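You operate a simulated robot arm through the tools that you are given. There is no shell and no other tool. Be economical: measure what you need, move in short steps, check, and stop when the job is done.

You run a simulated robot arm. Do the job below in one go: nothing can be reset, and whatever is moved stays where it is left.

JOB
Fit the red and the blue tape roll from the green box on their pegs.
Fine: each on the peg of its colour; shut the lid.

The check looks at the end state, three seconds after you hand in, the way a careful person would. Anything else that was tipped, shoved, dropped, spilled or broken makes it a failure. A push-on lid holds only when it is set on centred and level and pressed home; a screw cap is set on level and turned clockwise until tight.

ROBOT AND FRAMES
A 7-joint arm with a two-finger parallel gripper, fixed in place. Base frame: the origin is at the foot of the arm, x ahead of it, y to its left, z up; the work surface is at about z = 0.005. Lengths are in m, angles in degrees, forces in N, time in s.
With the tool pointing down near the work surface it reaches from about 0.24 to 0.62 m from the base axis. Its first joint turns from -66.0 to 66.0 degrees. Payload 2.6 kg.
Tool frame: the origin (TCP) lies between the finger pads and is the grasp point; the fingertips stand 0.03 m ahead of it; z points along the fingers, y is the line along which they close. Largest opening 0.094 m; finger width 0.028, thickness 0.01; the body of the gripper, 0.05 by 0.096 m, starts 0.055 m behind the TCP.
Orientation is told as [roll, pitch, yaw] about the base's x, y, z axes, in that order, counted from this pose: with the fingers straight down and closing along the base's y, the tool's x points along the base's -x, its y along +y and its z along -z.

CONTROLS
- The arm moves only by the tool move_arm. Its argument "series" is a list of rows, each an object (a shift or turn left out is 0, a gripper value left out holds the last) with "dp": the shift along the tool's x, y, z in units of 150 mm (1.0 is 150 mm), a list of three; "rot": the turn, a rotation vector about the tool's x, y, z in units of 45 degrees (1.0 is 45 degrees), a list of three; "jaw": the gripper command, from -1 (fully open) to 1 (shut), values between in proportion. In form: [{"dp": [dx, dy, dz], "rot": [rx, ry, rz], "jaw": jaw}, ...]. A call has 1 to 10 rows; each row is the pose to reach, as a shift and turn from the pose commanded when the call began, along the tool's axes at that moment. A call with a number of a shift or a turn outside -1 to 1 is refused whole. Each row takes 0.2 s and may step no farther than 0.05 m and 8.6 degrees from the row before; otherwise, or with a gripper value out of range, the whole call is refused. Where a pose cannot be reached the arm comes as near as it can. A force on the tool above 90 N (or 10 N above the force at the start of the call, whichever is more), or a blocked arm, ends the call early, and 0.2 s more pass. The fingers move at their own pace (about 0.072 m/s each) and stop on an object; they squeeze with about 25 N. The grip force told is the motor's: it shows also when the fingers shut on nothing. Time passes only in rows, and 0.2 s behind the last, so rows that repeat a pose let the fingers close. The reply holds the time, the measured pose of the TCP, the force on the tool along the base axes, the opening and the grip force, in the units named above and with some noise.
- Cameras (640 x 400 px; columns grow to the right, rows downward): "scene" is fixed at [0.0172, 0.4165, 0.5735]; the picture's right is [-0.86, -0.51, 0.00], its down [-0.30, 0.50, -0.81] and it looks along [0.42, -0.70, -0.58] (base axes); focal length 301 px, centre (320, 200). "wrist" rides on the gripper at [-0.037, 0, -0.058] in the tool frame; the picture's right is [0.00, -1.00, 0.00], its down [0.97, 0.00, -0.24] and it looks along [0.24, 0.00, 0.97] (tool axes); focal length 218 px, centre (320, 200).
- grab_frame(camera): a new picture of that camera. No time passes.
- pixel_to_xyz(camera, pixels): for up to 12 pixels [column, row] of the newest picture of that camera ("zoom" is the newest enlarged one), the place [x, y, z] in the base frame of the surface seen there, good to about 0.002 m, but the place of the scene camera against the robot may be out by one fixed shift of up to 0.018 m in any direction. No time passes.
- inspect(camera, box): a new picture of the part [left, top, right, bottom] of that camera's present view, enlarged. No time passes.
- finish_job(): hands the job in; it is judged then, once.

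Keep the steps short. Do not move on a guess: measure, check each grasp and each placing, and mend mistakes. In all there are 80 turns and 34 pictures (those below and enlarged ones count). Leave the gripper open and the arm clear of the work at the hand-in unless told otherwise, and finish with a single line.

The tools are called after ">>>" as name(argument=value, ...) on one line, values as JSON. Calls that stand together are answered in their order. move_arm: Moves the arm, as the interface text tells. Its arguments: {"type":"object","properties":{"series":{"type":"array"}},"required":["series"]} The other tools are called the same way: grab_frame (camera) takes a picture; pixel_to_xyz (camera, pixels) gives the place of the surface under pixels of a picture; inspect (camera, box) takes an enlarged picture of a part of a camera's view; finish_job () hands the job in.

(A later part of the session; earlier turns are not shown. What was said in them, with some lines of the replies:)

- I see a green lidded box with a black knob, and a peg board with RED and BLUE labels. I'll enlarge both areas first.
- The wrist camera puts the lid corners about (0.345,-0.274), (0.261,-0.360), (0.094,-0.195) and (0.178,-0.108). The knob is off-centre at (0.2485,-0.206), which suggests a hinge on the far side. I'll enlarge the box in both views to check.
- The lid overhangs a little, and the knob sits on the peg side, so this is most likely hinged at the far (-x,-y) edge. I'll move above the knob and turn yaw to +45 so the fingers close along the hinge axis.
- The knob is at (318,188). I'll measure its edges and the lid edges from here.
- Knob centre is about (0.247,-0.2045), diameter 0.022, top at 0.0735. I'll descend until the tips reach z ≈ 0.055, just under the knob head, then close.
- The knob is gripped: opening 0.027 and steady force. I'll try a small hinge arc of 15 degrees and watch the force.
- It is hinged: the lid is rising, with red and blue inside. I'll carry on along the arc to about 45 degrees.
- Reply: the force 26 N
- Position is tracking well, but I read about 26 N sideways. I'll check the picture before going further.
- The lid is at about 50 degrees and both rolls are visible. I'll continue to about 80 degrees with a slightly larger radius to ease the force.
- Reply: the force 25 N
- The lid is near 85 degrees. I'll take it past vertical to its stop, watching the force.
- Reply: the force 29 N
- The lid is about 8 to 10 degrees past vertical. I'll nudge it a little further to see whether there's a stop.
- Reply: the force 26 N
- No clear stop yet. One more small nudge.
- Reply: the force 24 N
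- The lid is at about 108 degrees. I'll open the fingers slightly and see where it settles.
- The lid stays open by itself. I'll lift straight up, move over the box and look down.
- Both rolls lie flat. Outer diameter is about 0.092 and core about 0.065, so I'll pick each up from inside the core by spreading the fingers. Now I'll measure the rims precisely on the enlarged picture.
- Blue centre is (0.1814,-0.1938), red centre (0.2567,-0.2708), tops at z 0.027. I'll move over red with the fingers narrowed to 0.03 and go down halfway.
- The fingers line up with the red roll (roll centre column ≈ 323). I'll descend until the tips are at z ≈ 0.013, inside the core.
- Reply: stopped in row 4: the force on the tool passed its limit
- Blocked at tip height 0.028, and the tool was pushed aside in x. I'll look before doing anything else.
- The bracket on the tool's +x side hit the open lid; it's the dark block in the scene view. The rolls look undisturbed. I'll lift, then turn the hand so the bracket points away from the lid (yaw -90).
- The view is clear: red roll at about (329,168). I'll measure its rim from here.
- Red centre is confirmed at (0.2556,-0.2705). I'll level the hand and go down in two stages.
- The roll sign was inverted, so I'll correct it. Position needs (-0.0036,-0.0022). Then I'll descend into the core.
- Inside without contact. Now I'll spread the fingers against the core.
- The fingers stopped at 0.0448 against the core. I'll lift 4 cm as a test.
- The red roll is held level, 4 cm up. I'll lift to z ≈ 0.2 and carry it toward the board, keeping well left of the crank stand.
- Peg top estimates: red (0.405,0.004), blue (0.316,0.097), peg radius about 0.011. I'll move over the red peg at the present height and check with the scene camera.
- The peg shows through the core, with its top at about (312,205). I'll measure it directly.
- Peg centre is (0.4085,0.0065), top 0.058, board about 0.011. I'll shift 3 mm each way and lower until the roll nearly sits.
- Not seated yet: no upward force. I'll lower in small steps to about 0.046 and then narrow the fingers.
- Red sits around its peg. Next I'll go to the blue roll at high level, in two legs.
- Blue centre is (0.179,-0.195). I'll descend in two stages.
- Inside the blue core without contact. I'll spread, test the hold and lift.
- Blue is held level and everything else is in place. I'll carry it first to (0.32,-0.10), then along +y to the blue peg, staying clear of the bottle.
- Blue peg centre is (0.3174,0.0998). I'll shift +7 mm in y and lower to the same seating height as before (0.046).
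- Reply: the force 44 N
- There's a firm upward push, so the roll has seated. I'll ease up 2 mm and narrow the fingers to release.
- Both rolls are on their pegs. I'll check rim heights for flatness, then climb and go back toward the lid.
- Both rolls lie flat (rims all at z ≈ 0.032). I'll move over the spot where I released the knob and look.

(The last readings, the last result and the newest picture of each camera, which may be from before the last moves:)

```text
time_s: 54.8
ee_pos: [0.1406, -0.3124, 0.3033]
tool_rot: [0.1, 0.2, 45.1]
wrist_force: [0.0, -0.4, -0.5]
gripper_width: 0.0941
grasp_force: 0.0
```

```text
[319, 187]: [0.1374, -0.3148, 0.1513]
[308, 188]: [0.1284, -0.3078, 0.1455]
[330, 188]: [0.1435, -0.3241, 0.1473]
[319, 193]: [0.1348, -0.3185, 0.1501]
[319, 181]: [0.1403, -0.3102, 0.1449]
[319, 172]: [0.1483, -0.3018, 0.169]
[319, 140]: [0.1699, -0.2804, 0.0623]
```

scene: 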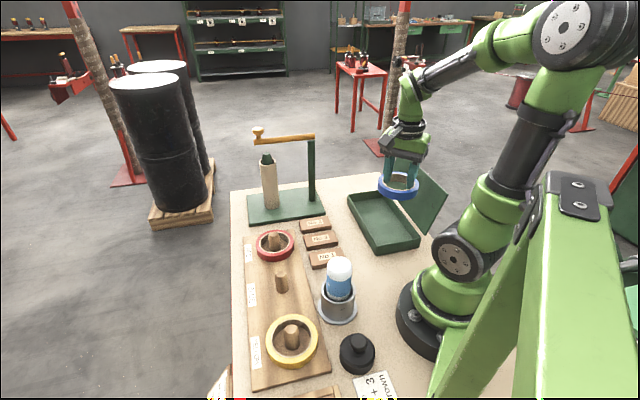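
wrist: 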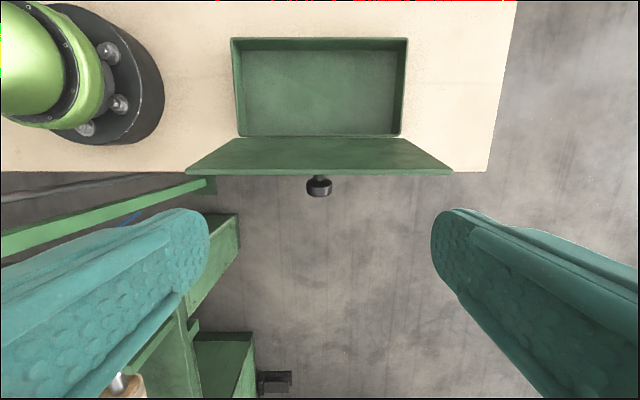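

The knob head centre is about (0.137,-0.314,0.141). I'll descend straight over it with the fingers open, then grip.

>>> move_arm(series=[{"dp": [0.008, 0.006, 0.25]}, {"dp": [0.008, 0.006, 0.5]}, {"dp": [0.008, 0.006, 0.75]}, {"dp": [0.008, 0.006, 0.9]}, {"dp": [0.008, 0.006, 0.962]}, {"dp": [0.008, 0.006, 0.962]}, {"dp": [0.008, 0.006, 0.962], "jaw": 1}, {"dp": [0.008, 0.006, 0.962], "jaw": 1}, {"dp": [0.008, 0.006, 0.962], "jaw": 1}, {"dp": [0.008, 0.006, 0.962], "jaw": 1}])

```text
time_s: 55.6
ee_pos: [0.1384, -0.3122, 0.1979]
tool_rot: [-0.7, -0.1, 44.5]
wrist_force: [-0.6, 1.2, 8.0]
gripper_width: 0.0939
grasp_force: 0.1
stopped in row 4: the force on the tool passed its limit (the readings are from after the stop); the commanded pose is now the measured one
```

A fingertip edge touched the lid's top edge, at tip z 0.168. I'll lift 2 cm, shift 8 mm away from the lid (tool +x), and look at the reply.

>>> move_arm(series=[{"dp": [0, 0, -0.13]}, {"dp": [0.03, 0, -0.13], "rot": [-0.016, 0, -0.011]}, {"dp": [0.055, 0, -0.13], "rot": [-0.016, 0, -0.011]}, {"dp": [0.055, 0, -0.13], "rot": [-0.016, 0, -0.011]}])

>>> grab_frame(camera="wrist")

```text
time_s: 56.6
ee_pos: [0.1327, -0.3184, 0.2165]
tool_rot: [0.1, -0.2, 45.2]
wrist_force: [0.2, 0.1, -0.2]
gripper_width: 0.094
grasp_force: 0.1
```

```text
4 pictures are left
```

wrist: 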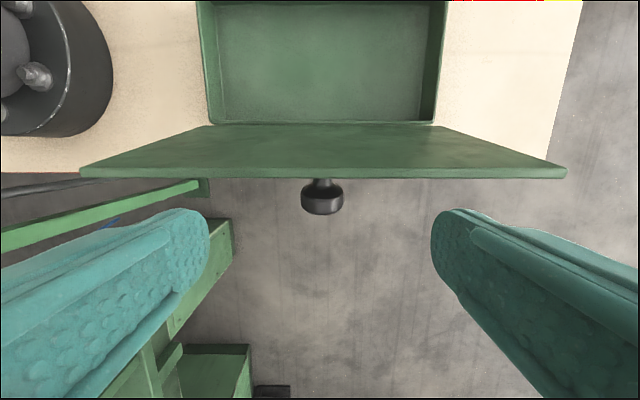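

>>> pixel_to_xyz(camera="wrist", pixels=[[322, 190], [322, 198], [322, 207], [322, 213], [306, 200], [338, 200], [322, 177], [150, 172], [480, 172]])

```text
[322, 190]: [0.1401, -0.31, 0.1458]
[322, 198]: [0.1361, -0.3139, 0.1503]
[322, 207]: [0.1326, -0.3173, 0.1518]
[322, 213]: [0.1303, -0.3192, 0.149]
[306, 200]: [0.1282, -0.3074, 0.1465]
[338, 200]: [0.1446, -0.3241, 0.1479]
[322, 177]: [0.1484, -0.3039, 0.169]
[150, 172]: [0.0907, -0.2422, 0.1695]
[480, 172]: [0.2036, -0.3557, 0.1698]
```

The fingers now clear the lid edge by 7 mm and still straddle the knob head. I'll descend to 0.158 and grip.

>>> move_arm(series=[{"dp": [0, 0, 0.13]}, {"dp": [0, 0, 0.26]}, {"dp": [0, 0, 0.39]}, {"dp": [0, 0, 0.39], "jaw": 1}, {"dp": [0, 0, 0.39], "jaw": 1}, {"dp": [0, 0, 0.39], "jaw": 1}, {"dp": [0, 0, 0.39], "jaw": 1}])

```text
time_s: 58.2
ee_pos: [0.1332, -0.3185, 0.159]
tool_rot: [0.0, 0.0, 45.2]
wrist_force: [13.8, -10.6, -9.3]
gripper_width: 0.0271
grasp_force: 45.2
```

The knob is gripped (0.027). From the measurements, the pivot is about s = -0.074 along the (1,1)/√2 direction and z = 0.049, with radius 0.106. I'll close along this arc, first to about 50 degrees.

>>> move_arm(series=[{"dp": [-0.055, 0, -0.028]}, {"dp": [-0.11, 0, -0.051]}, {"dp": [-0.228, 0, -0.083]}, {"dp": [-0.351, 0, -0.093]}, {"dp": [-0.474, 0, -0.083]}, {"dp": [-0.593, 0, -0.051]}, {"dp": [-0.705, 0, 0.001]}, {"dp": [-0.705, 0, 0.001]}])

```text
time_s: 60.0
ee_pos: [0.2077, -0.244, 0.16]
tool_rot: [-0.2, 0.0, 45.2]
wrist_force: [6.0, -20.9, 4.0]
gripper_width: 0.0269
grasp_force: 45.7
```

It tracks as planned. I'll continue the arc down to closed.

>>> move_arm(series=[{"dp": [-0.101, 0, 0.071]}, {"dp": [-0.188, 0, 0.158]}, {"dp": [-0.226, 0, 0.209]}, {"dp": [-0.259, 0, 0.259]}, {"dp": [-0.287, 0, 0.315]}, {"dp": [-0.311, 0, 0.37]}, {"dp": [-0.332, 0, 0.441]}, {"dp": [-0.338, 0, 0.465]}, {"dp": [-0.343, 0, 0.485]}, {"dp": [-0.343, 0, 0.492]}])

>>> inspect(camera="scene", box=[320, 150, 450, 260])

```text
time_s: 62.2
ee_pos: [0.2439, -0.2085, 0.0867]
tool_rot: [-0.1, -0.1, 45.1]
wrist_force: [21.0, -3.3, 12.4]
gripper_width: 0.0274
grasp_force: 44.6
```

```text
3.64 times, centred on (385, 205) of scene
```

zoom: 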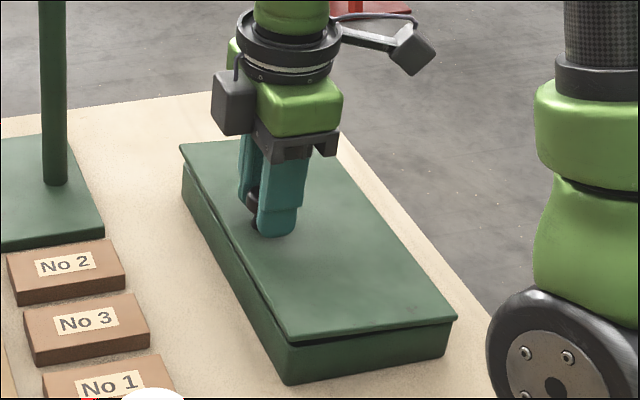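

It's nearly shut with a small gap left at the front. I'll press down in small steps, watching the force.

>>> move_arm(series=[{"dp": [0, 0, 0.015]}, {"dp": [0, 0, 0.03]}, {"dp": [0, 0, 0.04]}, {"dp": [0, 0, 0.04]}])

```text
time_s: 63.2
ee_pos: [0.246, -0.2074, 0.0793]
tool_rot: [0.0, -0.2, 45.2]
wrist_force: [23.7, -0.9, 11.1]
gripper_width: 0.027
grasp_force: 44.8
```

Now I'll release, rise clear of the knob, shut the fingers and look.

>>> move_arm(series=[{"jaw": -1}, {"jaw": -1}, {"jaw": -1}, {"dp": [0, 0, -0.2], "jaw": -1}, {"dp": [0, 0, -0.4], "jaw": -1}, {"dp": [0, 0, -0.4], "jaw": 1}, {"dp": [0, 0, -0.4], "jaw": 1}, {"dp": [0, 0, -0.4], "jaw": 1}, {"dp": [0, 0, -0.4], "jaw": 1}])

>>> inspect(camera="scene", box=[320, 150, 450, 260])

>>> pixel_to_xyz(camera="zoom", pixels=[[200, 150], [285, 320], [430, 310], [330, 180], [300, 280], [240, 220], [255, 205]])

```text
time_s: 65.2
ee_pos: [0.2439, -0.2071, 0.1389]
tool_rot: [0.3, -0.1, 45.1]
wrist_force: [0.3, 0.7, -0.8]
gripper_width: 0.0
grasp_force: 24.5
```

```text
3.64 times, centred on (385, 205) of scene
```

zoom: 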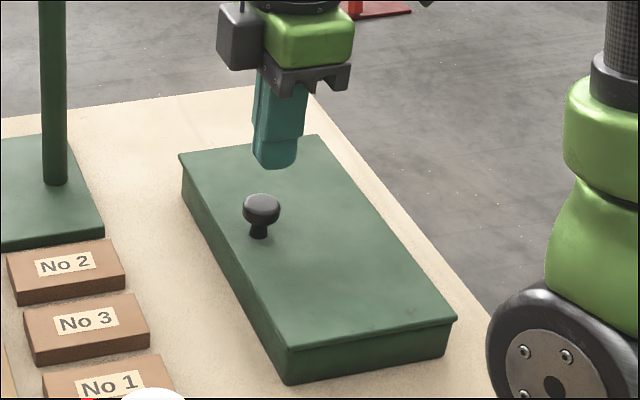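

```text
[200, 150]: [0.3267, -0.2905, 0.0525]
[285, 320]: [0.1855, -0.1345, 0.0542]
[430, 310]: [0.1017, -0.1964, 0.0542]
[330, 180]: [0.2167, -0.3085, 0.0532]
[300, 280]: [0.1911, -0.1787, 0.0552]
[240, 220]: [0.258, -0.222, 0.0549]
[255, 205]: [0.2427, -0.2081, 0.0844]
```

The lid is shut: its surface and the knob read the same heights as at the start (0.053, 0.085). I'll press lightly on the knob with shut fingers to make sure it's home.

>>> move_arm(series=[{"dp": [-0.027, 0, 0.08]}, {"dp": [-0.027, 0, 0.17]}, {"dp": [-0.027, 0, 0.22]}, {"dp": [-0.027, 0, 0.235]}, {"dp": [-0.027, 0, 0.245]}, {"dp": [-0.027, 0, 0.245]}])

```text
time_s: 66.6
ee_pos: [0.2459, -0.2035, 0.1026]
tool_rot: [0.2, -0.2, 45.1]
wrist_force: [-4.9, 3.3, 15.8]
gripper_width: 0.0002
grasp_force: 25.0
```

Contact came at knob top z ≈ 0.0726 with 16 N, so the lid is home. I'll retreat, open the gripper and take a last overall look.

>>> move_arm(series=[{"dp": [0, 0, -0.3]}, {"dp": [0, 0, -0.6]}, {"dp": [0, 0, -0.9], "jaw": -1}, {"dp": [0, 0, -1.0], "jaw": -1}, {"dp": [0, 0, -1.0], "jaw": -1}, {"dp": [0, 0, -1.0], "jaw": -1}])

>>> grab_frame(camera="scene")

```text
time_s: 68.0
ee_pos: [0.2456, -0.2042, 0.2515]
tool_rot: [0.2, -0.2, 45.1]
wrist_force: [-0.3, 0.4, 0.7]
gripper_width: 0.0944
grasp_force: 0.1
```

```text
1 pictures are left
```

scene: 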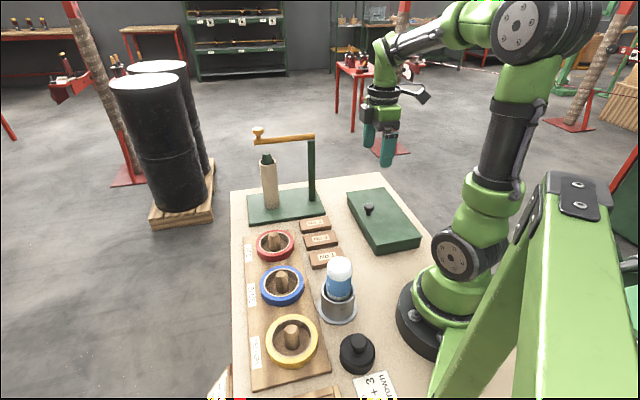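

Red and blue are on their own pegs, the lid is shut, nothing else has moved, and the gripper is open and clear. I'm handing in.

>>> finish_job()

```text
The job is handed in.
```

The red and blue rolls sit flat on the pegs of their colours, and the green box's lid is shut.
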